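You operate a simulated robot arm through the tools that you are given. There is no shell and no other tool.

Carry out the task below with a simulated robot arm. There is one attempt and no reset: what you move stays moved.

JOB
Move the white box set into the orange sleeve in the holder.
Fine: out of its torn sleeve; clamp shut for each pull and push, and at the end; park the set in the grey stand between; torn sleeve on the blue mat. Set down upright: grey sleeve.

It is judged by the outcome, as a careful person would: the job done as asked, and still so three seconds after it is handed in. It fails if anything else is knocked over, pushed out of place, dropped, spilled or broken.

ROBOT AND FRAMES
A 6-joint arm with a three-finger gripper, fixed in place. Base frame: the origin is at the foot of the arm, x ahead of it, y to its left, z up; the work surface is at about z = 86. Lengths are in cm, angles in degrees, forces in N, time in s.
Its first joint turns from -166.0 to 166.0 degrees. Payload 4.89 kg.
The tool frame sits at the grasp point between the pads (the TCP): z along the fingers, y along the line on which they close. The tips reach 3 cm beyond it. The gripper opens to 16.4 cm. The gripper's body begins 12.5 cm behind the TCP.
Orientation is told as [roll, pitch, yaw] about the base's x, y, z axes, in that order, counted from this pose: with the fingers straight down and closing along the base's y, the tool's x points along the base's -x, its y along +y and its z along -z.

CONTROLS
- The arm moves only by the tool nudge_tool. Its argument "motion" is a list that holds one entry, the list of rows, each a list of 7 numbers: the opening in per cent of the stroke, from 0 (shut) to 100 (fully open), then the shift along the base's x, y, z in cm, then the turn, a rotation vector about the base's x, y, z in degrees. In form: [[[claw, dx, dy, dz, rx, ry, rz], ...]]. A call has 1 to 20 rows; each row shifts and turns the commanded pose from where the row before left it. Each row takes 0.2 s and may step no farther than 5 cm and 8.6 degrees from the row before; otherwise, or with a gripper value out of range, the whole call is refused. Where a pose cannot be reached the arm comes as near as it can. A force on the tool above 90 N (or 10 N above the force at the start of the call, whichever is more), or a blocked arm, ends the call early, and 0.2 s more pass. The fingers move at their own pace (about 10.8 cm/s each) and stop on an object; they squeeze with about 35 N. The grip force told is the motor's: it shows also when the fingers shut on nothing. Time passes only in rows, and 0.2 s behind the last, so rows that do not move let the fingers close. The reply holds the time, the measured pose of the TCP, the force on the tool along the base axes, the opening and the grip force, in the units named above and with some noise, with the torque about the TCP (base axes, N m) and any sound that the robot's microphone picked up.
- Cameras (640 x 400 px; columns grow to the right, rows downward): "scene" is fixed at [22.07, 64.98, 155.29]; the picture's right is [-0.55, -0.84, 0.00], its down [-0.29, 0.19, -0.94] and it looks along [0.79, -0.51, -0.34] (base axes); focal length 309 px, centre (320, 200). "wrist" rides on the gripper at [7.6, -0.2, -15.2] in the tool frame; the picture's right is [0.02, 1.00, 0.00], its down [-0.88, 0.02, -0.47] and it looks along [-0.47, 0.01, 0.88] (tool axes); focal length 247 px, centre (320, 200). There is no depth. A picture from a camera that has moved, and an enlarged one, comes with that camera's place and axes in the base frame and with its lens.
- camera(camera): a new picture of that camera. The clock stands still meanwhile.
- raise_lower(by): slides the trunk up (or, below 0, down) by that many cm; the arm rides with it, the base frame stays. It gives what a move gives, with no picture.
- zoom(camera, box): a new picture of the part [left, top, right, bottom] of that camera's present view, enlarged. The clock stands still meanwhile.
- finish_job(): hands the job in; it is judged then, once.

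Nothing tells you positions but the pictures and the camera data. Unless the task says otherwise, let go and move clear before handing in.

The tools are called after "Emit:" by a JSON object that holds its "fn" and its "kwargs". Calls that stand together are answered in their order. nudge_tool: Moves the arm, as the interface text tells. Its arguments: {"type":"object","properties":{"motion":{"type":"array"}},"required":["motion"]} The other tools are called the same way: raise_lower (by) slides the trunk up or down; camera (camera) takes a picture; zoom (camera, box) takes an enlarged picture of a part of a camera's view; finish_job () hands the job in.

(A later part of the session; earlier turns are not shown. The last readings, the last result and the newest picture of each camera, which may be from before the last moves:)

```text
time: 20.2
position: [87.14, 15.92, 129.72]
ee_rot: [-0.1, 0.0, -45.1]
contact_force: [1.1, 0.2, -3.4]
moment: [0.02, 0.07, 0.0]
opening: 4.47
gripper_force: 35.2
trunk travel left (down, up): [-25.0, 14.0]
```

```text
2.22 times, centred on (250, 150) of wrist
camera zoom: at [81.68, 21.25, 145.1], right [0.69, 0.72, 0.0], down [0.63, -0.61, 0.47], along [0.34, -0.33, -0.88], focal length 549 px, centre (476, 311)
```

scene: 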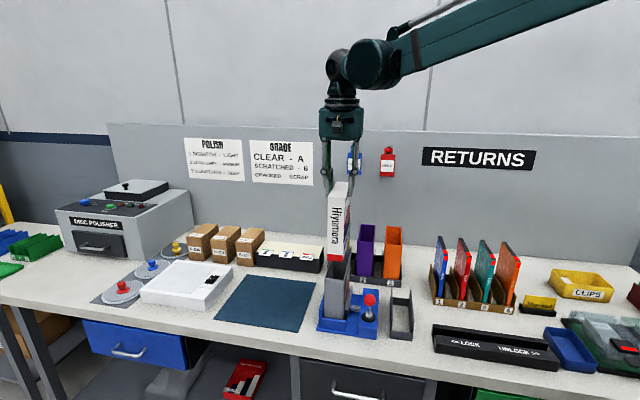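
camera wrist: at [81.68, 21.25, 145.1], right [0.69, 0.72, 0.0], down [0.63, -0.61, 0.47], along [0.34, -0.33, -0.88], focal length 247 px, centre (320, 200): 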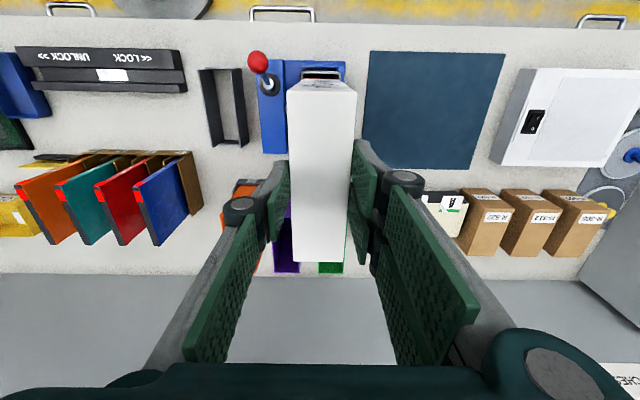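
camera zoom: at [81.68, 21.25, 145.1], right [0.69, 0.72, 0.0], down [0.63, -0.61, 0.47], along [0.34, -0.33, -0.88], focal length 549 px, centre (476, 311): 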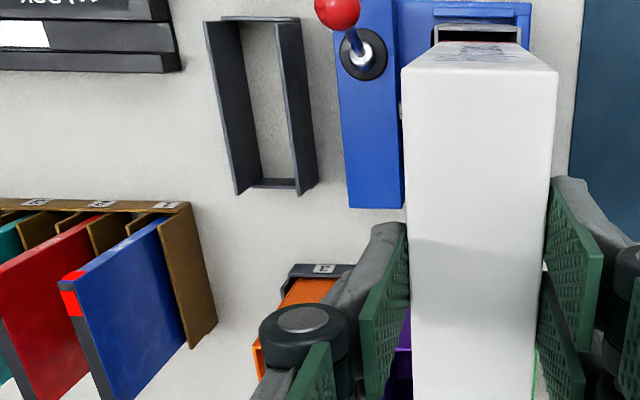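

By the wrist views, the stand's slot is centred near (73.3, 1.7), with plates about 7 cm tall. I'll carry the set over it and stop above the plates to check alignment.

Emit:
{"fn": "nudge_tool", "kwargs": {"motion": [[[0, -2.0, -2.05, 0, 0, 0, 0], [0, -2.8, -2.85, 0, 0, 0, 0], [0, -2.8, -2.85, 0, 0, 0, 0], [0, -2.8, -2.85, 0, 0, 0, 0], [0, -2.2, -2.3, 0, 0, 0, 0], [0, -1.3, -1.3, 0, 0, 0, 0], [0, 0, 0, -3, 0, 0, 0], [0, 0, 0, -3, 0, 0, 0], [0, 0, 0, -3, 0, 0, 0], [0, 0, 0, -3, 0, 0, 0], [0, 0, 0, -1.5, 0, 0, 0], [0, 0, 0, 0, 0, 0, 0]]]}}

Emit:
{"fn": "zoom", "kwargs": {"camera": "scene", "box": [350, 220, 450, 345]}}

Emit:
{"fn": "camera", "kwargs": {"camera": "wrist"}}

```text
time: 22.8
position: [73.24, 1.65, 116.09]
ee_rot: [-0.1, -0.1, -45.1]
contact_force: [0.8, 0.5, -3.6]
moment: [0.02, 0.09, 0.0]
opening: 4.47
gripper_force: 34.6
trunk travel left (down, up): [-25.0, 14.0]
```

```text
3.20 times, centred on (400, 282) of scene
camera zoom: at [22.07, 64.98, 155.29], right [-0.55, -0.84, 0.0], down [-0.29, 0.19, -0.94], along [0.79, -0.51, -0.34], focal length 987 px, centre (64, -64)
```

zoom: 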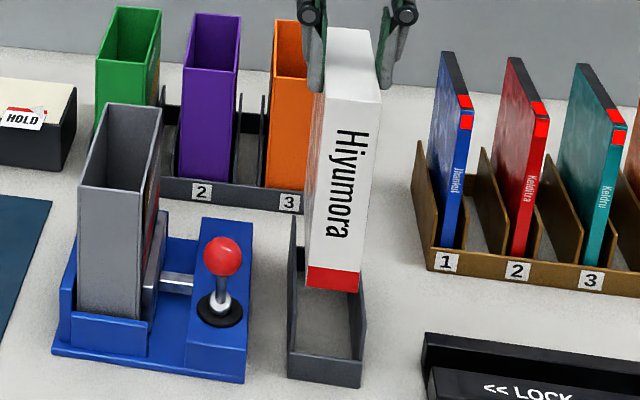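

```text
taken
camera wrist: at [67.8, 6.95, 131.42], right [0.69, 0.72, 0.0], down [0.63, -0.61, 0.47], along [0.34, -0.33, -0.88], focal length 247 px, centre (320, 200)
```

wrist: 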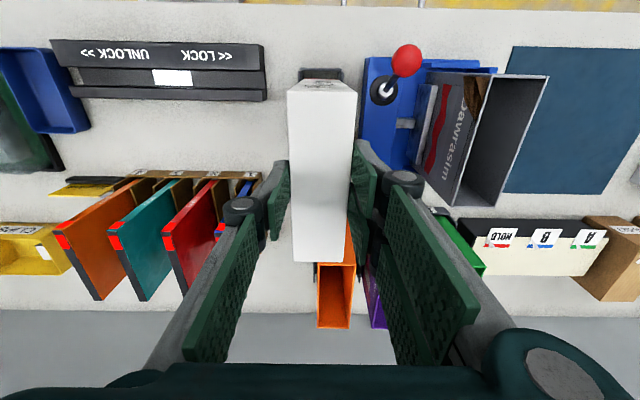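

The set hangs about 3 cm above the stand's plates. I'll enlarge both views to judge its centring in the slot.

Emit:
{"fn": "zoom", "kwargs": {"camera": "wrist", "box": [270, 50, 380, 120]}}

Emit:
{"fn": "zoom", "kwargs": {"camera": "scene", "box": [380, 280, 430, 345]}}

```text
5.71 times, centred on (325, 85) of wrist
camera zoom: at [67.8, 6.95, 131.42], right [0.69, 0.72, 0.0], down [0.63, -0.61, 0.47], along [0.34, -0.33, -0.88], focal length 1411 px, centre (291, 857)
```

zoom: 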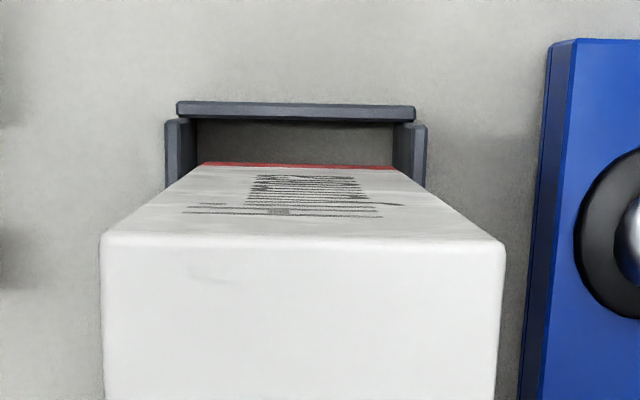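

```text
6.15 times, centred on (405, 312) of scene
camera zoom: at [22.07, 64.98, 155.29], right [-0.55, -0.84, 0.0], down [-0.29, 0.19, -0.94], along [0.79, -0.51, -0.34], focal length 1899 px, centre (-203, -492)
```

zoom: 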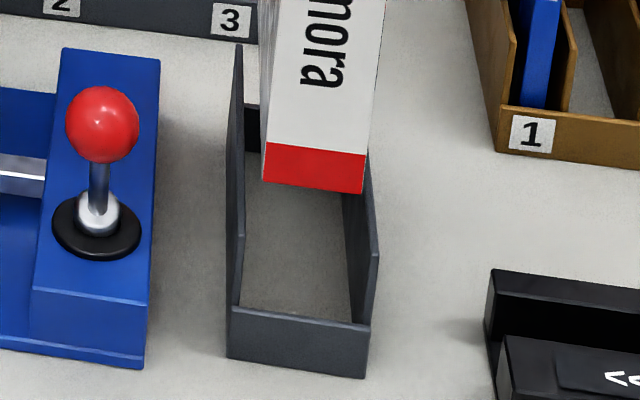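

The set is centred between the plates to within about 1 mm, with roughly 0.7 cm to spare front and back. I'll lower it slowly into the stand.

Emit:
{"fn": "nudge_tool", "kwargs": {"motion": [[[0, 0, 0, -1, 0, 0, 0], [0, 0, 0, -1, 0, 0, 0], [0, 0, 0, -1, 0, 0, 0], [0, 0, 0, -1, 0, 0, 0], [0, 0, 0, -1, 0, 0, 0], [0, 0, 0, 0, 0, 0, 0]]]}}

Emit:
{"fn": "zoom", "kwargs": {"camera": "scene", "box": [370, 240, 440, 345]}}

Emit:
{"fn": "zoom", "kwargs": {"camera": "wrist", "box": [270, 50, 380, 120]}}

```text
time: 24.2
position: [73.25, 1.72, 111.31]
ee_rot: [0.0, 0.0, -45.1]
contact_force: [0.6, 0.2, -4.1]
moment: [0.01, 0.02, -0.02]
opening: 4.46
gripper_force: 35.2
trunk travel left (down, up): [-25.0, 14.0]
```

```text
3.81 times, centred on (405, 292) of scene
camera zoom: at [22.07, 64.98, 155.29], right [-0.55, -0.84, 0.0], down [-0.29, 0.19, -0.94], along [0.79, -0.51, -0.34], focal length 1175 px, centre (-4, -152)
```

zoom: 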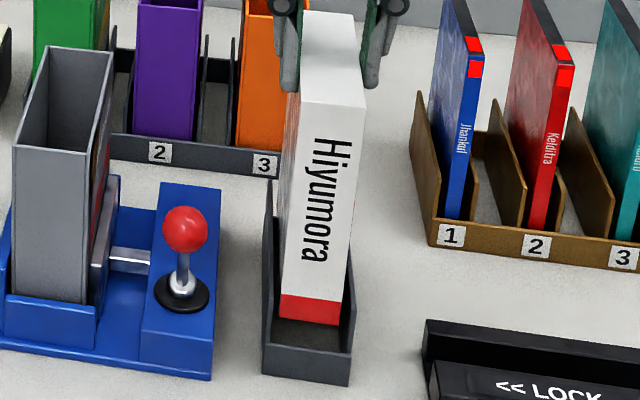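

```text
5.71 times, centred on (325, 85) of wrist
camera zoom: at [67.76, 7.03, 126.58], right [0.69, 0.72, 0.0], down [0.63, -0.61, 0.47], along [0.34, -0.33, -0.88], focal length 1411 px, centre (291, 857)
```

zoom: 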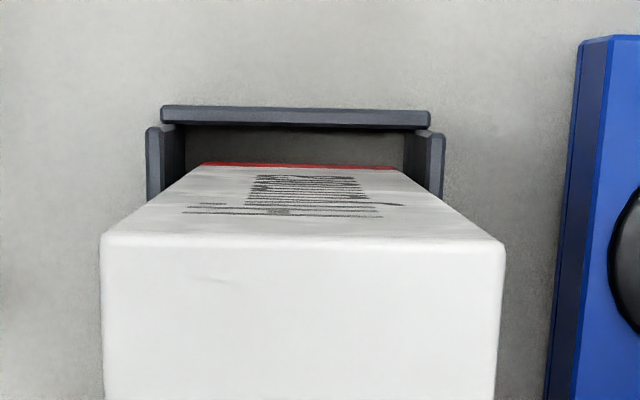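

The set's lower edge is inside the plates with no contact. I'll continue down toward the bottom of the stand.

Emit:
{"fn": "nudge_tool", "kwargs": {"motion": [[[0, 0, 0, -1, 0, 0, 0], [0, 0, 0, -1, 0, 0, 0], [0, 0, 0, -1, 0, 0, 0], [0, 0, 0, -0.6, 0, 0, 0], [0, 0, 0, -0.4, 0, 0, 0], [0, 0, 0, -0.3, 0, 0, 0]]]}}

Emit:
{"fn": "zoom", "kwargs": {"camera": "scene", "box": [370, 240, 440, 345]}}

```text
time: 25.6
position: [73.32, 1.72, 107.03]
ee_rot: [0.0, 0.0, -45.2]
contact_force: [-0.6, 0.8, -4.0]
moment: [0.03, 0.0, -0.01]
opening: 4.45
gripper_force: 34.7
trunk travel left (down, up): [-25.0, 14.0]
```

```text
3.81 times, centred on (405, 292) of scene
camera zoom: at [22.07, 64.98, 155.29], right [-0.55, -0.84, 0.0], down [-0.29, 0.19, -0.94], along [0.79, -0.51, -0.34], focal length 1175 px, centre (-4, -152)
```

zoom: 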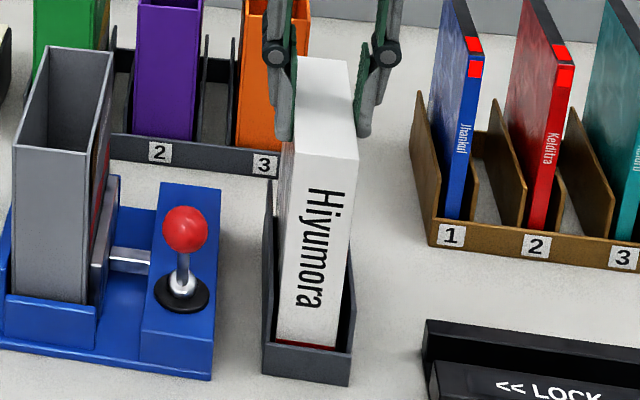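

Emit:
{"fn": "nudge_tool", "kwargs": {"motion": [[[0, 0, 0, -0.2, 0, 0, 0], [0, 0, 0, -0.2, 0, 0, 0], [0, 0, 0, 0, 0, 0, 0]]]}}

```text
time: 26.4
position: [73.32, 1.83, 106.66]
ee_rot: [0.0, -0.1, -45.2]
contact_force: [1.8, 0.1, 12.8]
moment: [-0.14, -0.07, 0.02]
opening: 4.48
gripper_force: 34.7
trunk travel left (down, up): [-25.0, 14.0]
```

The force rose to 13 N, so the set has reached the stand's floor. I'll release it gently and rise clear.

Emit:
{"fn": "nudge_tool", "kwargs": {"motion": [[[35, 0, 0, 0, 0, 0, 0], [50, 0, 0, 0, 0, 0, 0], [50, 0, 0, 0, 0, 0, 0], [50, 0, 0, 3, 0, 0, 0], [50, 0, 0, 4, 0, 0, 0], [50, 0, 0, 4, 0, 0, 0]]]}}

Emit:
{"fn": "camera", "kwargs": {"camera": "wrist"}}

Emit:
{"fn": "zoom", "kwargs": {"camera": "scene", "box": [310, 220, 440, 345]}}

```text
time: 27.8
position: [73.1, 1.68, 117.57]
ee_rot: [-0.1, 0.1, -45.1]
contact_force: [1.0, 0.2, -0.5]
moment: [-0.01, 0.08, -0.01]
opening: 8.21
gripper_force: 0.2
trunk travel left (down, up): [-25.0, 14.0]
```

```text
taken
camera wrist: at [67.64, 6.94, 132.76], right [0.69, 0.72, 0.0], down [0.63, -0.61, 0.47], along [0.34, -0.33, -0.88], focal length 247 px, centre (320, 200)
```

wrist: 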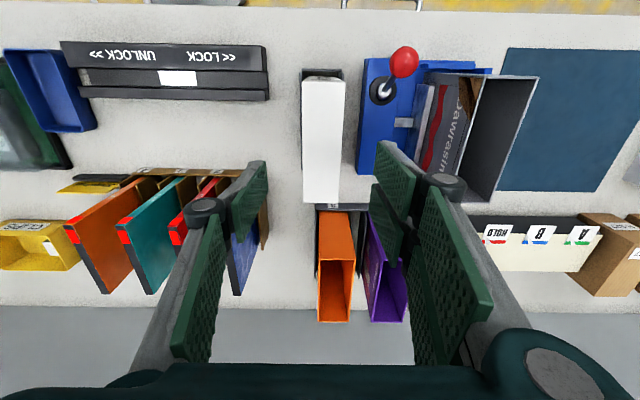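

```text
3.20 times, centred on (375, 282) of scene
camera zoom: at [22.07, 64.98, 155.29], right [-0.55, -0.84, 0.0], down [-0.29, 0.19, -0.94], along [0.79, -0.51, -0.34], focal length 987 px, centre (144, -64)
```

zoom: 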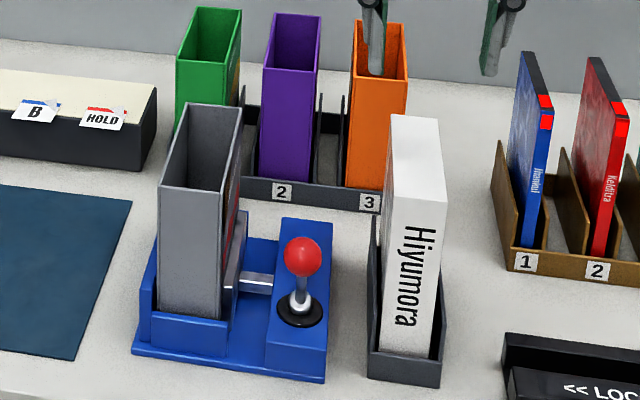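

The set is standing in the grey stand. Now I'll open the clamp by coming down in front of the knob with shut fingers and pushing the lever back toward the wall.

Emit:
{"fn": "nudge_tool", "kwargs": {"motion": [[[0, -0.52, 3.96, 0, 0, 0, 0], [0, -0.52, 3.96, 0, 0, 0, 0], [0, -0.53, 3.97, 0, 0, 0, 0], [0, -0.53, 3.97, 0, 0, 0, 0], [0, 0, 0, -4, 0, 0, 0], [0, 0, 0, -4, 0, 0, 0], [0, 0, 0, 0, 0, 0, 0]]]}}

Emit:
{"fn": "camera", "kwargs": {"camera": "wrist"}}

Emit:
{"fn": "zoom", "kwargs": {"camera": "scene", "box": [310, 220, 440, 345]}}

```text
time: 29.4
position: [71.19, 17.71, 109.41]
ee_rot: [0.0, 0.1, -45.3]
contact_force: [1.4, 0.4, 0.3]
moment: [-0.07, 0.12, 0.01]
opening: 0.0
gripper_force: 34.9
trunk travel left (down, up): [-25.0, 14.0]
```

```text
taken
camera wrist: at [65.62, 22.96, 124.75], right [0.69, 0.72, 0.0], down [0.63, -0.61, 0.47], along [0.34, -0.33, -0.88], focal length 247 px, centre (320, 200)
```

wrist: 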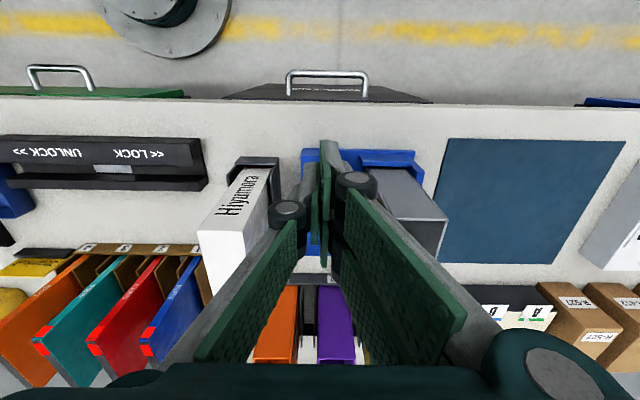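

```text
3.20 times, centred on (375, 282) of scene
camera zoom: at [22.07, 64.98, 155.29], right [-0.55, -0.84, 0.0], down [-0.29, 0.19, -0.94], along [0.79, -0.51, -0.34], focal length 987 px, centre (144, -64)
```

zoom: 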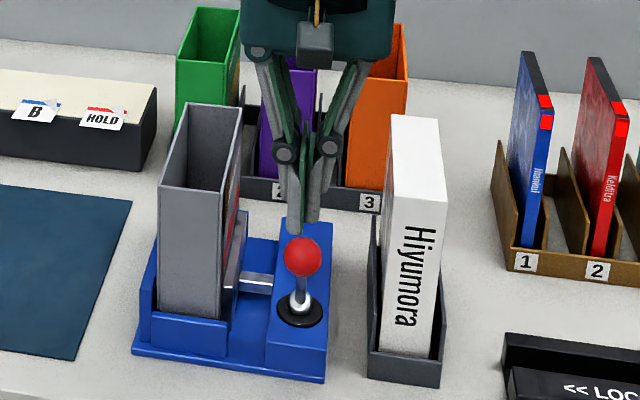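

The shut fingers are in front of the knob. I'll lower them and push the lever toward the wall.

Emit:
{"fn": "nudge_tool", "kwargs": {"motion": [[[0, -0.1, -0.1, -2.8, 0, 0, 0], [0, 0, 0, -2.8, 0, 0, 0], [0, 0, 0, -2.8, 0, 0, 0], [0, 0, 0, 0, 0, 0, 0], [0, 0.5, -0.5, 0, 0, 0, 0], [0, 0.5, -0.5, 0, 0, 0, 0], [0, 0.5, -0.5, 0, 0, 0, 0], [0, 0.5, -0.5, 0, 0, 0, 0], [0, 0.5, -0.5, 0, 0, 0, 0], [0, 0.5, -0.5, 0, 0, 0, 0]]]}}

Emit:
{"fn": "zoom", "kwargs": {"camera": "scene", "box": [310, 220, 440, 345]}}

```text
time: 31.6
position: [74.04, 14.59, 101.07]
ee_rot: [0.0, -0.2, -45.1]
contact_force: [0.1, 0.5, 0.4]
moment: [-0.02, -0.04, -0.02]
opening: 0.01
gripper_force: 35.5
trunk travel left (down, up): [-25.0, 14.0]
```

```text
3.20 times, centred on (375, 282) of scene
camera zoom: at [22.07, 64.98, 155.29], right [-0.55, -0.84, 0.0], down [-0.29, 0.19, -0.94], along [0.79, -0.51, -0.34], focal length 987 px, centre (144, -64)
```

zoom: 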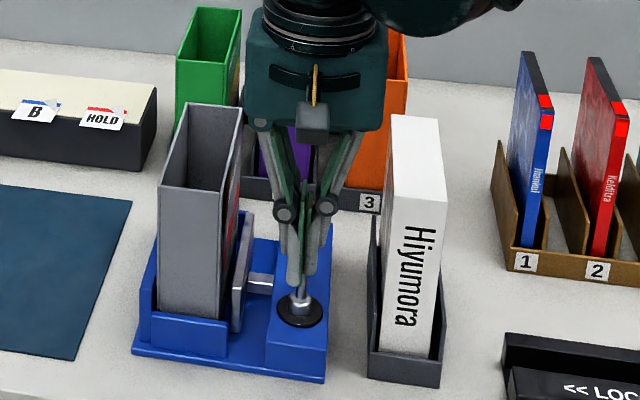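

The lever is moving back and the jaw is retreating. I'll push on to the end of travel.

Emit:
{"fn": "nudge_tool", "kwargs": {"motion": [[[0, 0.5, -0.5, 0, 0, 0, 0], [0, 0.5, -0.5, 0, 0, 0, 0], [0, 0.5, -0.5, 0, 0, 0, 0], [0, 0.5, -0.5, 0, 0, 0, 0], [0, 0.5, -0.5, 0, 0, 0, 0], [0, 0.5, -0.5, 0, 0, 0, 0], [0, 0.3, -0.3, 0, 0, 0, 0]]]}}

Emit:
{"fn": "zoom", "kwargs": {"camera": "scene", "box": [310, 220, 440, 345]}}

```text
time: 33.0
position: [76.49, 12.05, 101.11]
ee_rot: [-0.1, 0.6, -44.8]
contact_force: [-19.2, 17.9, 0.8]
moment: [0.46, 0.13, 0.0]
opening: 0.0
gripper_force: 35.2
trunk travel left (down, up): [-25.0, 14.0]
stopped in row 7: the force on the tool passed its limit at 101 N (the readings are from after the stop); the commanded pose is now the measured one
```

```text
3.20 times, centred on (375, 282) of scene
camera zoom: at [22.07, 64.98, 155.29], right [-0.55, -0.84, 0.0], down [-0.29, 0.19, -0.94], along [0.79, -0.51, -0.34], focal length 987 px, centre (144, -64)
```

zoom: 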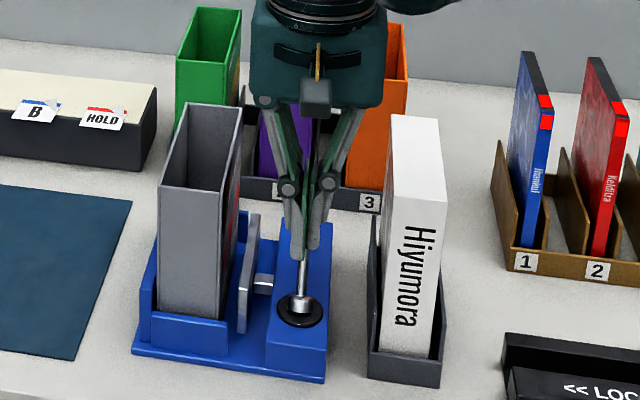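

The clamp is fully open. I'll back off, straighten the tool and rise. Before lifting the sleeve I'll check that the arm can reach the mat's near corner at placing height.

Emit:
{"fn": "nudge_tool", "kwargs": {"motion": [[[0, -0.8, 0.8, 0, -0.4, -0.4, -0.2], [0, 0, 0, 4.5, 0, 0, 0], [0, 0, 0, 4.5, 0, 0, 0], [40, 0, 0, 5, 0, 0, 0], [40, 3.25, 2.43, 2, 0, 0, 0], [40, 3.25, 2.43, 0, 0, 0, 0], [40, 3.25, 2.43, 0, 0, 0, 0], [40, 3.25, 2.43, 0, 0, 0, 0], [40, 3.25, 2.43, 0, 0, 0, 0], [40, 3.25, 2.43, 0, 0, 0, 0], [40, 0, 0, 0, 0, 0, 0]]]}}

Emit:
{"fn": "camera", "kwargs": {"camera": "wrist"}}

Emit:
{"fn": "camera", "kwargs": {"camera": "scene"}}

```text
time: 35.5
position: [95.37, 27.5, 116.99]
ee_rot: [-0.1, 0.0, -45.1]
contact_force: [-0.2, 0.6, 0.0]
moment: [-0.07, 0.15, 0.01]
opening: 6.53
gripper_force: 0.0
trunk travel left (down, up): [-25.0, 14.0]
```

```text
taken
camera wrist: at [89.9, 32.75, 132.19], right [0.69, 0.72, 0.0], down [0.64, -0.61, 0.47], along [0.34, -0.33, -0.88], focal length 247 px, centre (320, 200)
```

wrist: 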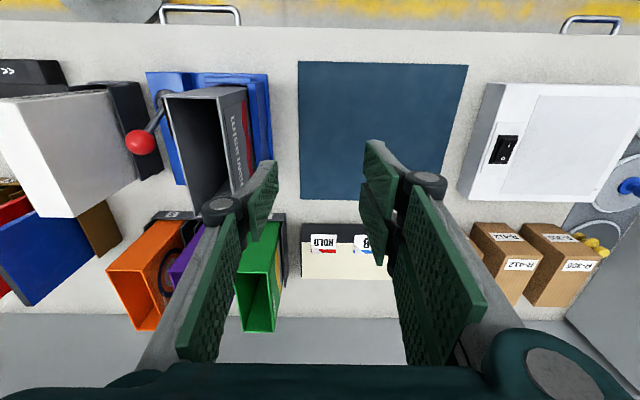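

```text
taken
```

scene: 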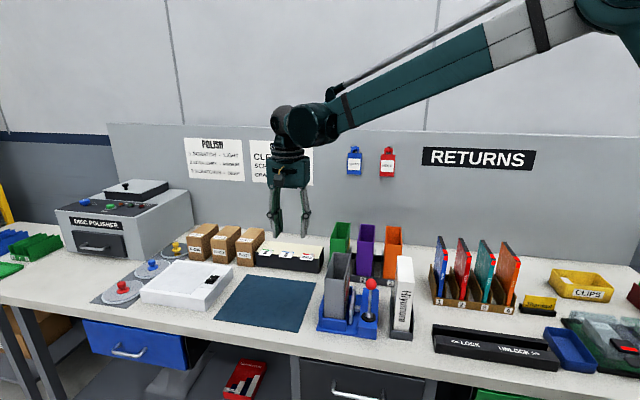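

The arm reaches (95.4, 27.5) at z 117. The mat spans about 27.7 × 25.3 cm with its near-right corner at (86.6, 30.9). I'll test that the tool also gets down to placing height here.

Emit:
{"fn": "nudge_tool", "kwargs": {"motion": [[[40, 0, 0, -4, 0, 0, 0], [40, 0, 0, -4, 0, 0, 0], [40, 0, 0, -4, 0, 0, 0], [40, 0, 0, -4, 0, 0, 0], [40, 0, 0, 0, 0, 0, 0]]]}}

```text
time: 36.6
position: [95.31, 27.25, 100.98]
ee_rot: [-0.1, 0.0, -45.1]
contact_force: [1.5, -0.5, -0.2]
moment: [0.02, 0.05, -0.01]
opening: 6.55
gripper_force: 0.1
trunk travel left (down, up): [-25.0, 14.0]
```

Emit:
{"fn": "nudge_tool", "kwargs": {"motion": [[[40, 0.9, 0.4, 0, 0, 0, 0], [40, 0.7, 0.3, 0, 0, 0, 0], [40, 0, 0, 0, 0, 0, 0]]]}}

```text
time: 37.5
position: [96.93, 27.9, 101.02]
ee_rot: [-0.1, 0.0, -45.1]
contact_force: [0.2, -0.1, -0.2]
moment: [-0.01, 0.04, 0.01]
opening: 6.57
gripper_force: 0.0
trunk travel left (down, up): [-25.0, 14.0]
```

The arm reaches at least (96.9, 27.9) at placing height, so the sleeve can sit fully on the mat. I'll return above the grey sleeve to line up a grip.

Emit:
{"fn": "nudge_tool", "kwargs": {"motion": [[[50, 0, 0, 4, 0, 0, 0], [50, 0, 0, 4, 0, 0, 0], [50, 0, 0, 4, 0, 0, 0], [50, 0, 0, 4, 0, 0, 0], [50, -2.38, -3.03, 0, 0, 0, 0], [50, -2.38, -3.03, 0, 0, 0, 0], [50, -2.38, -3.03, 0, 0, 0, 0], [50, -2.39, -3.01, 0, 0, 0, 0], [50, 0, 0, 0, 0, 0, 0]]]}}

Emit:
{"fn": "camera", "kwargs": {"camera": "wrist"}}

Emit:
{"fn": "zoom", "kwargs": {"camera": "wrist", "box": [220, 40, 420, 220]}}

Emit:
{"fn": "zoom", "kwargs": {"camera": "scene", "box": [310, 230, 390, 345]}}

```text
time: 39.5
position: [87.3, 15.76, 117.07]
ee_rot: [0.0, 0.0, -45.1]
contact_force: [-0.6, -0.7, 1.8]
moment: [0.07, -0.12, 0.03]
opening: 8.2
gripper_force: 0.2
trunk travel left (down, up): [-25.0, 14.0]
```

```text
taken
camera wrist: at [81.81, 21.14, 132.33], right [0.69, 0.72, 0.0], down [0.63, -0.61, 0.47], along [0.34, -0.33, -0.88], focal length 247 px, centre (320, 200)
```

wrist: 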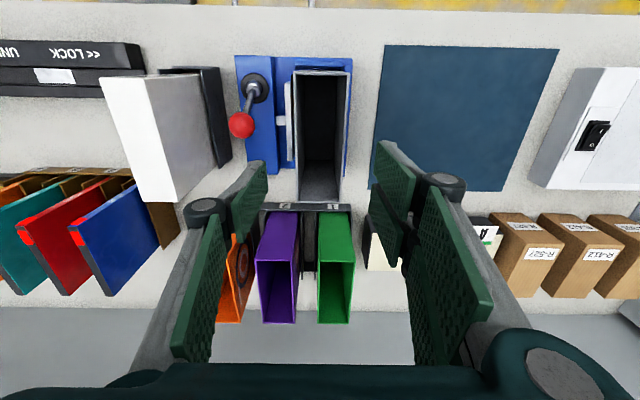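

```text
2.22 times, centred on (320, 130) of wrist
camera zoom: at [81.81, 21.14, 132.33], right [0.69, 0.72, 0.0], down [0.63, -0.61, 0.47], along [0.34, -0.33, -0.88], focal length 549 px, centre (320, 356)
```

zoom: 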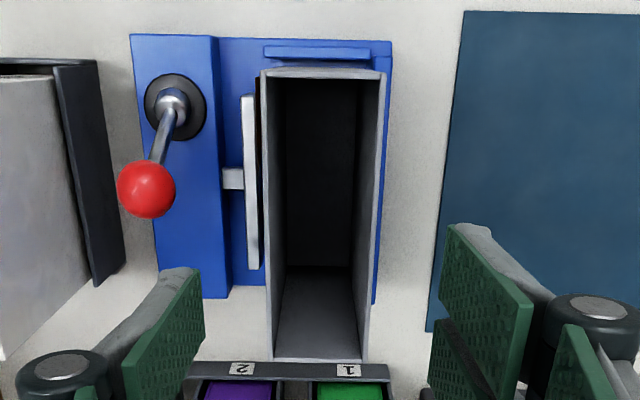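

```text
3.48 times, centred on (350, 288) of scene
camera zoom: at [22.07, 64.98, 155.29], right [-0.55, -0.84, 0.0], down [-0.29, 0.19, -0.94], along [0.79, -0.51, -0.34], focal length 1073 px, centre (216, -104)
```

zoom: 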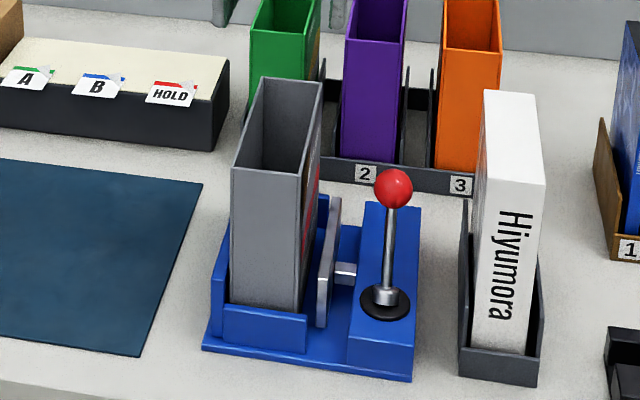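

The clamp is fully open and the sleeve is centred at about (87.4, 15.8), 5.6 cm thick. I'll lower over its top, keeping the tips above the jaw, and grip it.

Emit:
{"fn": "nudge_tool", "kwargs": {"motion": [[[50, 0.05, 0.05, -4, 0, 0, 0], [50, 0.05, 0.05, -4, 0, 0, 0], [50, 0, 0, -4, 0, 0, 0], [50, 0, 0, -2.7, 0, 0, 0], [50, 0, 0, 0, 0, 0, 0], [25, 0, 0, 0, 0, 0, 0], [0, 0, 0, 0, 0, 0, 0], [0, 0, 0, 0, 0, 0, 0]]]}}

Emit:
{"fn": "zoom", "kwargs": {"camera": "scene", "box": [310, 210, 400, 345]}}

Emit:
{"fn": "camera", "kwargs": {"camera": "wrist"}}

```text
time: 41.2
position: [87.55, 16.0, 102.62]
ee_rot: [0.0, 0.0, -45.1]
contact_force: [0.3, 0.6, -0.5]
moment: [-0.01, 0.01, 0.0]
opening: 5.78
gripper_force: 35.0
trunk travel left (down, up): [-25.0, 14.0]
```

```text
2.96 times, centred on (355, 278) of scene
camera zoom: at [22.07, 64.98, 155.29], right [-0.55, -0.84, 0.0], down [-0.29, 0.19, -0.94], along [0.79, -0.51, -0.34], focal length 914 px, centre (216, -30)
```

zoom: 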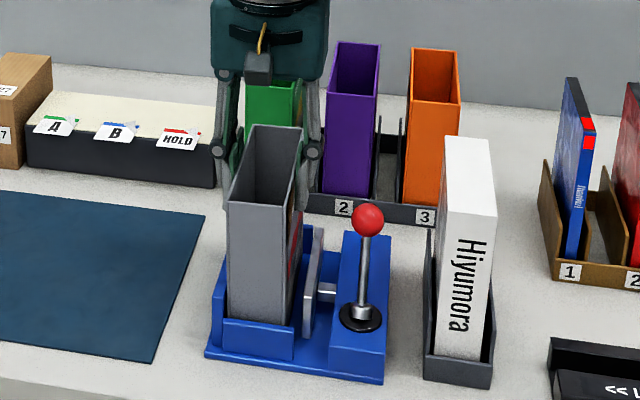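

```text
taken
camera wrist: at [82.05, 21.25, 117.73], right [0.69, 0.72, 0.0], down [0.64, -0.61, 0.47], along [0.34, -0.33, -0.88], focal length 247 px, centre (320, 200)
```

wrist: 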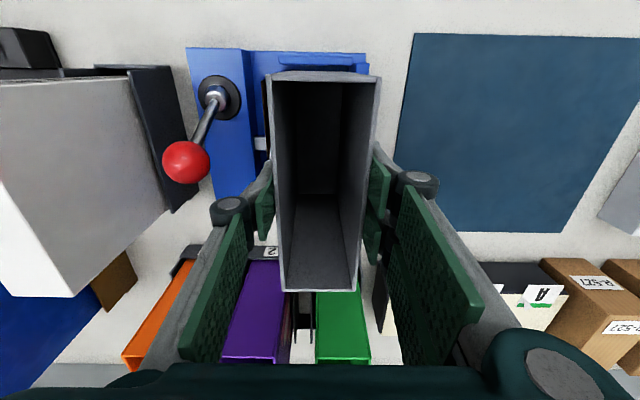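

The sleeve is held squarely at 5.8 cm. I'll lift it straight up out of the open clamp and check.

Emit:
{"fn": "nudge_tool", "kwargs": {"motion": [[[0, 0, 0, 0.5, 0, 0, 0], [0, 0, 0, 1, 0, 0, 0], [0, 0, 0, 1.5, 0, 0, 0], [0, 0, 0, 2, 0, 0, 0], [0, 0, 0, 2, 0, 0, 0], [0, 0, 0, 2, 0, 0, 0], [0, 0, 0, 2.5, 0, 0, 0], [0, 0, 0, 2.5, 0, 0, 0], [0, 0, 0, 0, 0, 0, 0]]]}}

Emit:
{"fn": "camera", "kwargs": {"camera": "scene"}}

Emit:
{"fn": "zoom", "kwargs": {"camera": "scene", "box": [300, 180, 420, 345]}}

```text
time: 43.2
position: [87.47, 15.78, 116.51]
ee_rot: [0.0, 0.0, -45.1]
contact_force: [-0.7, -0.1, 0.3]
moment: [0.01, -0.04, 0.03]
opening: 5.78
gripper_force: 34.7
trunk travel left (down, up): [-25.0, 14.0]
```

```text
taken
```

scene: 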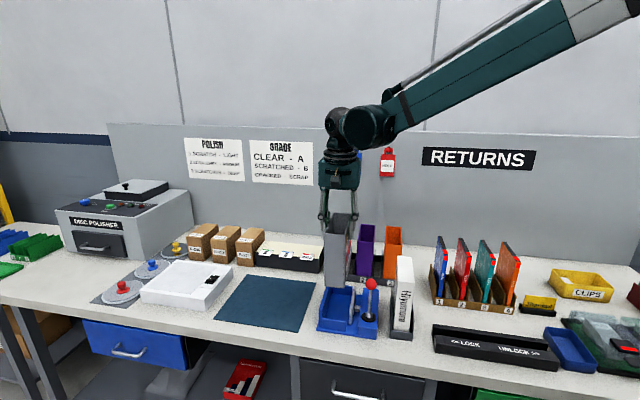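

```text
2.42 times, centred on (360, 262) of scene
camera zoom: at [22.07, 64.98, 155.29], right [-0.55, -0.84, 0.0], down [-0.29, 0.19, -0.94], along [0.79, -0.51, -0.34], focal length 748 px, centre (223, 48)
```

zoom: 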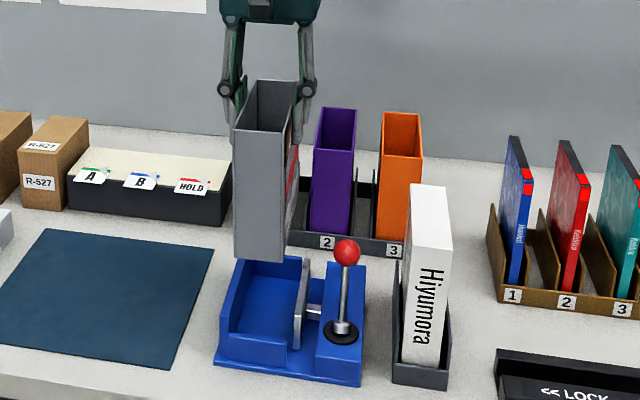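

The torn sleeve is clear of the fixture. I'll carry it over the mat and start lowering.

Emit:
{"fn": "nudge_tool", "kwargs": {"motion": [[[0, 1.5, 1.9, 0, 0, 0, 0], [0, 2.3, 2.9, 0, 0, 0, 0], [0, 2.3, 2.9, 0, 0, 0, 0], [0, 2.0, 2.5, 0, 0, 0, 0], [0, 1.27, 1.55, 0, 0, 0, 0], [0, 0, 0, -3, 0, 0, 0], [0, 0, 0, -3, 0, 0, 0], [0, 0, 0, -3, 0, 0, 0], [0, 0, 0, -2, 0, 0, 0], [0, 0, 0, 0, 0, 0, 0]]]}}

Emit:
{"fn": "camera", "kwargs": {"camera": "wrist"}}

Emit:
{"fn": "zoom", "kwargs": {"camera": "scene", "box": [200, 200, 360, 345]}}

```text
time: 45.5
position: [96.97, 27.82, 105.41]
ee_rot: [-0.1, 0.0, -45.1]
contact_force: [-0.1, 0.2, 0.3]
moment: [-0.01, 0.05, 0.03]
opening: 5.79
gripper_force: 34.6
trunk travel left (down, up): [-25.0, 14.0]
```

```text
taken
camera wrist: at [91.43, 33.07, 120.64], right [0.69, 0.72, 0.0], down [0.64, -0.61, 0.47], along [0.34, -0.33, -0.88], focal length 247 px, centre (320, 200)
```

wrist: 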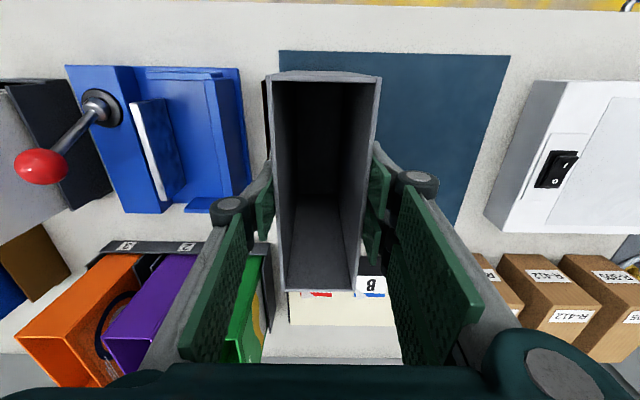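

```text
2.76 times, centred on (280, 272) of scene
camera zoom: at [22.07, 64.98, 155.29], right [-0.55, -0.84, 0.0], down [-0.29, 0.19, -0.94], along [0.79, -0.51, -0.34], focal length 851 px, centre (430, 0)
```

zoom: 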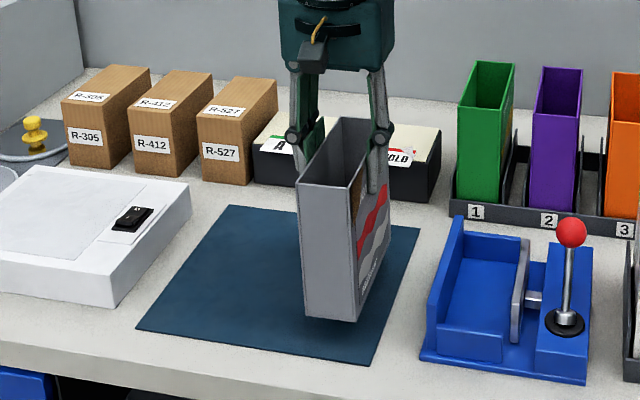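

The sleeve hangs over the near-right part of the mat with room all round. I'll lower it gently until it touches.

Emit:
{"fn": "nudge_tool", "kwargs": {"motion": [[[0, 0, 0, -1, 0, 0, 0], [0, 0, 0, -1, 0, 0, 0], [0, 0, 0, -0.5, 0, 0, 0], [0, 0, 0, -0.2, 0, 0, 0], [0, 0, 0, -0.2, 0, 0, 0], [0, 0, 0, 0, 0, 0, 0]]]}}

Emit:
{"fn": "zoom", "kwargs": {"camera": "scene", "box": [200, 200, 360, 345]}}

```text
time: 46.9
position: [96.97, 27.65, 102.49]
ee_rot: [0.0, 0.0, -45.1]
contact_force: [0.6, -1.3, 0.1]
moment: [-0.05, 0.0, -0.02]
opening: 5.79
gripper_force: 34.6
trunk travel left (down, up): [-25.0, 14.0]
```

```text
2.76 times, centred on (280, 272) of scene
camera zoom: at [22.07, 64.98, 155.29], right [-0.55, -0.84, 0.0], down [-0.29, 0.19, -0.94], along [0.79, -0.51, -0.34], focal length 851 px, centre (430, 0)
```

zoom: 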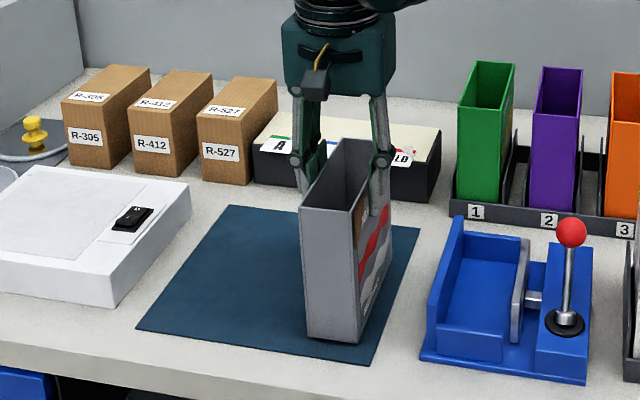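

Emit:
{"fn": "nudge_tool", "kwargs": {"motion": [[[0, 0, 0, -0.2, 0, 0, 0], [0, 0, 0, -0.2, 0, 0, 0], [0, 0, 0, 0, 0, 0, 0]]]}}

```text
time: 47.6
position: [96.87, 27.77, 101.97]
ee_rot: [0.0, 0.0, -45.1]
contact_force: [-0.2, -0.2, 0.3]
moment: [-0.01, 0.05, 0.01]
opening: 5.79
gripper_force: 34.7
trunk travel left (down, up): [-25.0, 14.0]
```

Emit:
{"fn": "nudge_tool", "kwargs": {"motion": [[[0, 0, 0, -0.15, 0, 0, 0], [0, 0, 0, -0.15, 0, 0, 0], [0, 0, 0, 0, 0, 0, 0]]]}}

```text
time: 48.5
position: [96.81, 27.64, 101.78]
ee_rot: [0.0, -0.2, -45.2]
contact_force: [-1.9, -2.5, 20.8]
moment: [0.16, -0.05, 0.0]
opening: 5.77
gripper_force: 34.5
trunk travel left (down, up): [-25.0, 14.0]
```

The sleeve has touched down on the mat, at 21 N. I'll release it and rise clear.

Emit:
{"fn": "nudge_tool", "kwargs": {"motion": [[[0, 0, 0, 0.1, 0, 0, 0], [45, 0, 0, 0, 0, 0, 0], [50, 0, 0, 0, 0, 0, 0], [50, 0, 0, 0, 0, 0, 0], [50, 0, 0, 3, 0, 0, 0], [50, 0, 0, 4, 0, 0, 0], [50, 0, 0, 4, 0, 0, 0], [50, 0, 0, 4, 0, 0, 0]]]}}

Emit:
{"fn": "zoom", "kwargs": {"camera": "scene", "box": [200, 200, 360, 345]}}

Emit:
{"fn": "camera", "kwargs": {"camera": "wrist"}}

```text
time: 50.2
position: [96.84, 27.74, 116.96]
ee_rot: [-0.1, 0.0, -45.1]
contact_force: [1.5, 1.1, 0.4]
moment: [-0.03, 0.06, 0.03]
opening: 8.19
gripper_force: 0.0
trunk travel left (down, up): [-25.0, 14.0]
```

```text
2.76 times, centred on (280, 272) of scene
camera zoom: at [22.07, 64.98, 155.29], right [-0.55, -0.84, 0.0], down [-0.29, 0.19, -0.94], along [0.79, -0.51, -0.34], focal length 851 px, centre (430, 0)
```

zoom: 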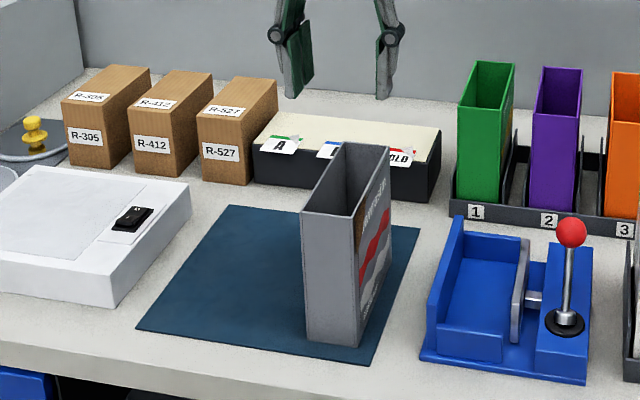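

```text
taken
camera wrist: at [91.32, 33.02, 132.25], right [0.69, 0.72, 0.0], down [0.64, -0.61, 0.47], along [0.34, -0.33, -0.88], focal length 247 px, centre (320, 200)
```

wrist: 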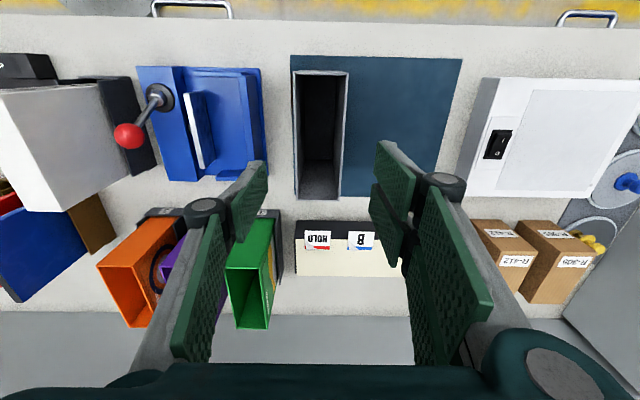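

The torn sleeve stands upright on the mat with room on all sides. Next is the orange sleeve in slot 3 of the holder, centred near (93.4, -13.9). I'll move above it and look.

Emit:
{"fn": "nudge_tool", "kwargs": {"motion": [[[50, -0.34, -2.1, 0, 0, 0, 0], [50, -0.34, -4.2, 0, 0, 0, 0], [50, -0.34, -4.4, 0, 0, 0, 0], [50, -0.34, -4.4, 0, 0, 0, 0], [50, -0.34, -4.4, 0, 0, 0, 0], [50, -0.34, -4.4, 0, 0, 0, 0], [50, -0.34, -4.4, 0, 0, 0, 0], [50, -0.34, -4.4, 0, 0, 0, 0], [50, -0.34, -4.4, 0, 0, 0, 0], [50, -0.34, -3.0, 0, 0, 0, 0], [50, 0, -1.5, 0, 0, 0, 0], [50, 0, 0, 0, 0, 0, 0]]]}}

Emit:
{"fn": "camera", "kwargs": {"camera": "wrist"}}

Emit:
{"fn": "zoom", "kwargs": {"camera": "wrist", "box": [220, 40, 420, 220]}}

Emit:
{"fn": "zoom", "kwargs": {"camera": "scene", "box": [320, 180, 440, 300]}}

```text
time: 52.9
position: [93.35, -13.87, 116.9]
ee_rot: [0.0, 0.0, -45.2]
contact_force: [0.7, 0.2, 0.2]
moment: [0.04, 0.02, 0.01]
opening: 8.19
gripper_force: 0.1
trunk travel left (down, up): [-25.0, 14.0]
```

```text
taken
camera wrist: at [87.85, -8.57, 132.18], right [0.69, 0.72, 0.0], down [0.64, -0.61, 0.47], along [0.34, -0.33, -0.88], focal length 247 px, centre (320, 200)
```

wrist: 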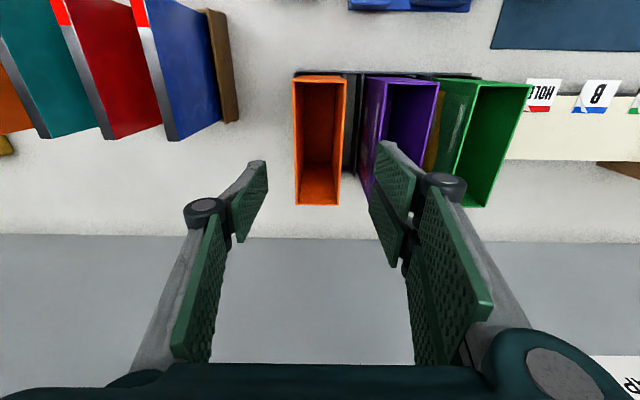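

```text
2.22 times, centred on (320, 130) of wrist
camera zoom: at [87.85, -8.57, 132.18], right [0.69, 0.72, 0.0], down [0.64, -0.61, 0.47], along [0.34, -0.33, -0.88], focal length 549 px, centre (320, 356)
```

zoom: 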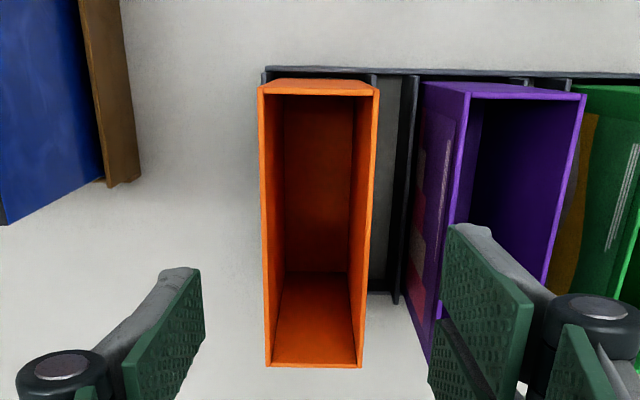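

```text
3.33 times, centred on (380, 240) of scene
camera zoom: at [22.07, 64.98, 155.29], right [-0.55, -0.84, 0.0], down [-0.29, 0.19, -0.94], along [0.79, -0.51, -0.34], focal length 1028 px, centre (120, 67)
```

zoom: 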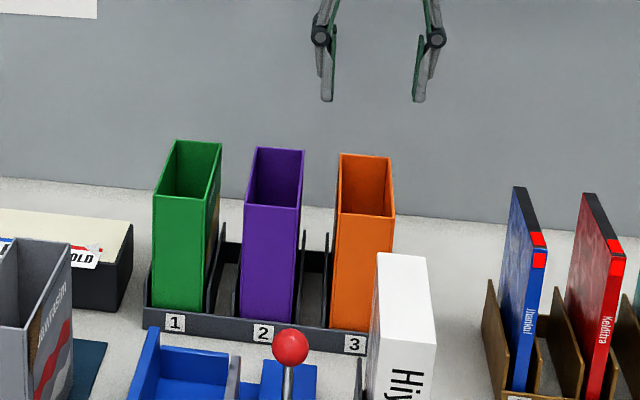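

The orange rim is centred near (93.8, -14.6), with its top at z ≈ 104. The purple sleeve is about 4 cm away, leaving space for a finger. I'll lower over it and grip.

Emit:
{"fn": "nudge_tool", "kwargs": {"motion": [[[50, 0.2, -0.35, -4, 0, 0, 0], [50, 0.2, -0.35, -4, 0, 0, 0], [50, 0, 0, -2.5, 0, 0, 0], [50, 0, 0, 0, 0, 0, 0]]]}}

Emit:
{"fn": "camera", "kwargs": {"camera": "wrist"}}

Emit:
{"fn": "zoom", "kwargs": {"camera": "scene", "box": [340, 190, 430, 300]}}

```text
time: 53.9
position: [93.78, -14.66, 106.31]
ee_rot: [-0.1, 0.0, -45.1]
contact_force: [0.5, -1.0, -0.2]
moment: [0.05, 0.08, -0.01]
opening: 8.22
gripper_force: 0.0
trunk travel left (down, up): [-25.0, 14.0]
```

```text
taken
camera wrist: at [88.31, -9.46, 121.64], right [0.69, 0.72, 0.0], down [0.64, -0.61, 0.47], along [0.34, -0.33, -0.88], focal length 247 px, centre (320, 200)
```

wrist: 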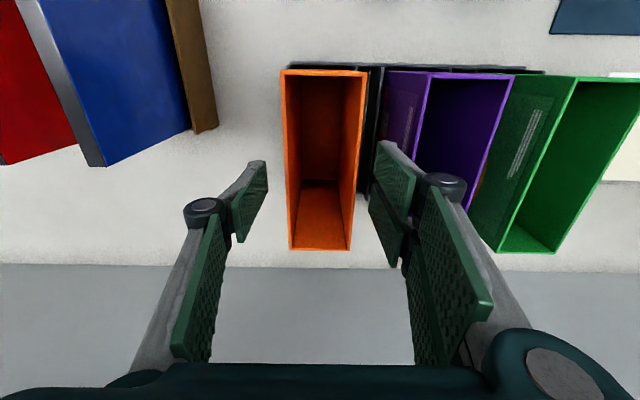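

```text
3.64 times, centred on (385, 245) of scene
camera zoom: at [22.07, 64.98, 155.29], right [-0.55, -0.84, 0.0], down [-0.29, 0.19, -0.94], along [0.79, -0.51, -0.34], focal length 1122 px, centre (84, 36)
```

zoom: 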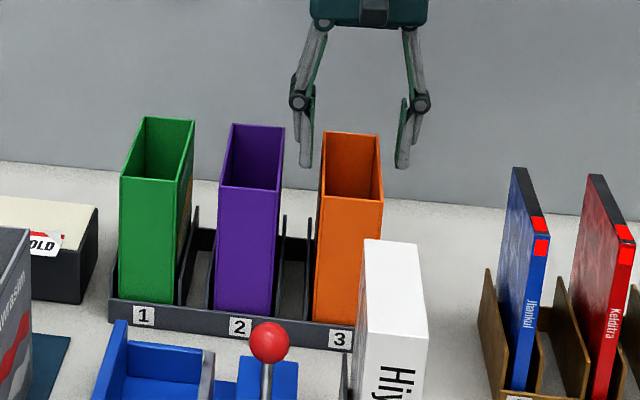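

The fingers straddle the orange sleeve evenly, with the tips at rim height. I'll go down 4 cm and close.

Emit:
{"fn": "nudge_tool", "kwargs": {"motion": [[[50, 0, 0, -2.2, 0, 0, 0], [50, 0, 0, -2.0, 0, 0, 0], [50, 0, 0, 0, 0, 0, 0], [40, 0, 0, 0, 0, 0, 0], [0, 0, 0, 0, 0, 0, 0], [0, 0, 0, 0, 0, 0, 0]]]}}

Emit:
{"fn": "zoom", "kwargs": {"camera": "scene", "box": [340, 190, 430, 300]}}

```text
time: 55.2
position: [93.73, -14.66, 102.18]
ee_rot: [-0.1, 0.0, -45.1]
contact_force: [0.4, 0.4, -0.2]
moment: [0.0, -0.03, 0.01]
opening: 5.81
gripper_force: 34.8
trunk travel left (down, up): [-25.0, 14.0]
```

```text
3.64 times, centred on (385, 245) of scene
camera zoom: at [22.07, 64.98, 155.29], right [-0.55, -0.84, 0.0], down [-0.29, 0.19, -0.94], along [0.79, -0.51, -0.34], focal length 1122 px, centre (84, 36)
```

zoom: 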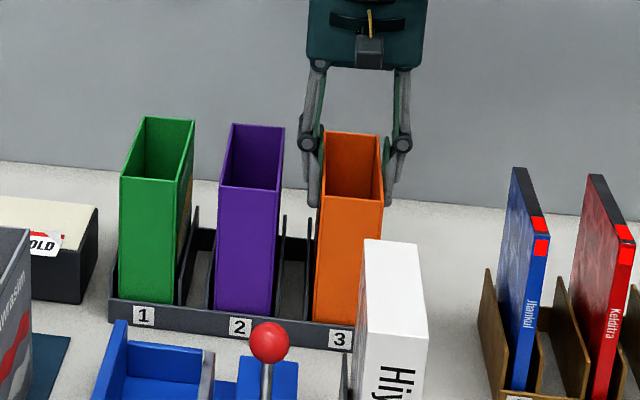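

The orange sleeve is held at 5.8 cm. I'll lift it straight up, high enough to clear the other sleeves and the parked set.

Emit:
{"fn": "nudge_tool", "kwargs": {"motion": [[[0, 0, 0, 0.5, 0, 0, 0], [0, 0, 0, 1, 0, 0, 0], [0, 0, 0, 1.5, 0, 0, 0], [0, 0, 0, 1.5, 0, 0, 0], [0, 0, 0, 1.5, 0, 0, 0], [0, 0, 0, 2, 0, 0, 0], [0, 0, 0, 2, 0, 0, 0], [0, 0, 0, 0, 0, 0, 0]]]}}

Emit:
{"fn": "zoom", "kwargs": {"camera": "scene", "box": [330, 160, 430, 300]}}

```text
time: 57.0
position: [93.82, -14.62, 112.07]
ee_rot: [0.0, 0.0, -45.2]
contact_force: [-1.0, 0.3, -0.3]
moment: [0.0, -0.06, -0.02]
opening: 5.77
gripper_force: 35.2
trunk travel left (down, up): [-25.0, 14.0]
```

```text
2.86 times, centred on (380, 230) of scene
camera zoom: at [22.07, 64.98, 155.29], right [-0.55, -0.84, 0.0], down [-0.29, 0.19, -0.94], along [0.79, -0.51, -0.34], focal length 882 px, centre (149, 114)
```

zoom: 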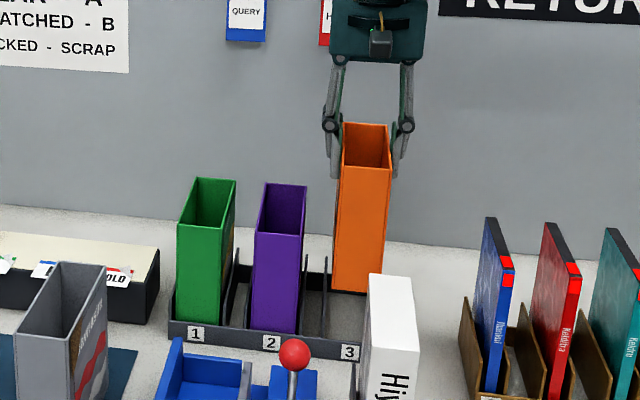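

The sleeve came out of slot 3 cleanly. I'll rise further and carry it over the open clamp.

Emit:
{"fn": "nudge_tool", "kwargs": {"motion": [[[0, 0, 0, 3, 0, 0, 0], [0, 0, 0, 3, 0, 0, 0], [0, 0, 0, 3, 0, 0, 0], [0, 0, 0, 3, 0, 0, 0], [0, 0, 0, 1, 0, 0, 0], [0, -0.4, 1.9, 0, 0, 0, 0], [0, -0.81, 3.8, 0, 0, 0, 0], [0, -0.81, 3.8, 0, 0, 0, 0], [0, -0.81, 3.8, 0, 0, 0, 0], [0, -0.81, 3.8, 0, 0, 0, 0], [0, -0.81, 3.8, 0, 0, 0, 0], [0, -0.81, 3.8, 0, 0, 0, 0], [0, -0.8, 3.8, 0, 0, 0, 0], [0, -0.4, 1.9, 0, 0, 0, 0], [0, 0, 0, 0, 0, 0, 0]]]}}

Emit:
{"fn": "camera", "kwargs": {"camera": "wrist"}}

Emit:
{"fn": "camera", "kwargs": {"camera": "scene"}}

```text
time: 60.2
position: [87.4, 15.95, 125.04]
ee_rot: [-0.1, 0.0, -45.2]
contact_force: [-0.7, 0.3, -1.6]
moment: [-0.08, 0.01, -0.01]
opening: 5.78
gripper_force: 35.5
trunk travel left (down, up): [-25.0, 14.0]
```

```text
taken
camera wrist: at [81.93, 21.27, 140.38], right [0.69, 0.72, 0.0], down [0.64, -0.61, 0.47], along [0.34, -0.33, -0.88], focal length 247 px, centre (320, 200)
```

wrist: 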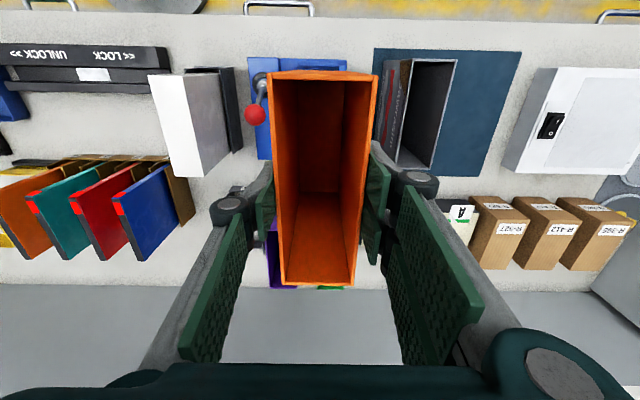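

```text
taken
```

scene: 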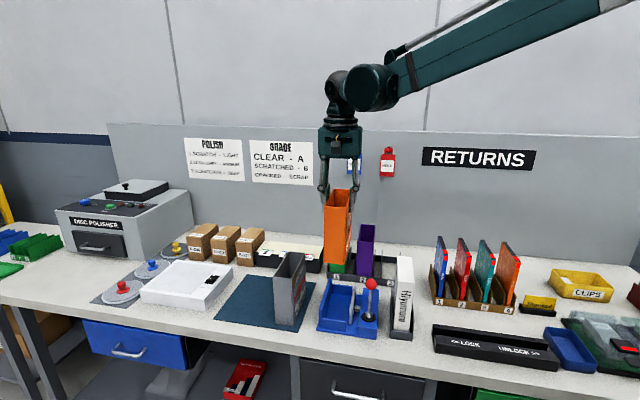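

The orange sleeve is over the fixture. I'll lower it to just above the fixture walls and check alignment with the pocket.

Emit:
{"fn": "nudge_tool", "kwargs": {"motion": [[[0, -0.03, -0.1, -3, 0, 0, 0], [0, 0, 0, -3, 0, 0, 0], [0, 0, 0, -3, 0, 0, 0], [0, 0, 0, -2.5, 0, 0, 0], [0, 0, 0, 0, 0, 0, 0]]]}}

Emit:
{"fn": "zoom", "kwargs": {"camera": "scene", "box": [310, 270, 390, 345]}}

Emit:
{"fn": "zoom", "kwargs": {"camera": "wrist", "box": [230, 40, 410, 140]}}

```text
time: 61.5
position: [87.42, 15.72, 113.76]
ee_rot: [0.0, 0.1, -45.2]
contact_force: [0.3, 0.3, -0.9]
moment: [0.0, 0.0, -0.01]
opening: 5.78
gripper_force: 35.5
trunk travel left (down, up): [-25.0, 14.0]
```

```text
5.33 times, centred on (350, 308) of scene
camera zoom: at [22.07, 64.98, 155.29], right [-0.55, -0.84, 0.0], down [-0.29, 0.19, -0.94], along [0.79, -0.51, -0.34], focal length 1646 px, centre (160, -373)
```

zoom: 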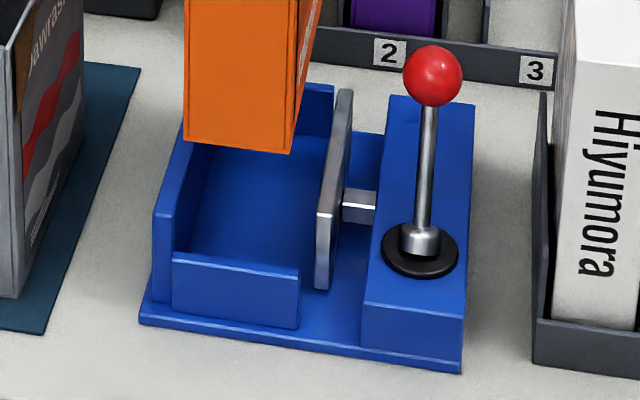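

```text
3.56 times, centred on (320, 90) of wrist
camera zoom: at [81.87, 20.94, 128.91], right [0.69, 0.72, 0.0], down [0.64, -0.61, 0.47], along [0.34, -0.33, -0.88], focal length 878 px, centre (320, 591)
```

zoom: 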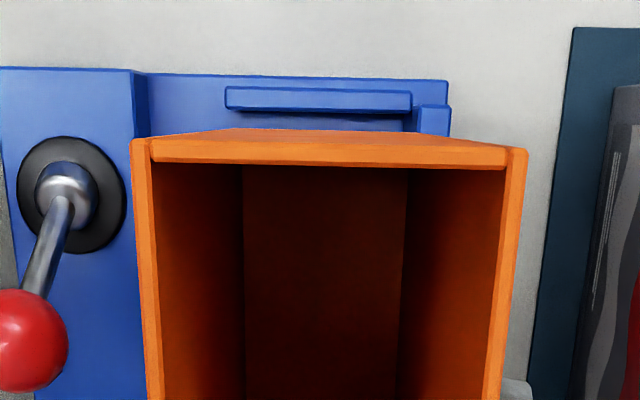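

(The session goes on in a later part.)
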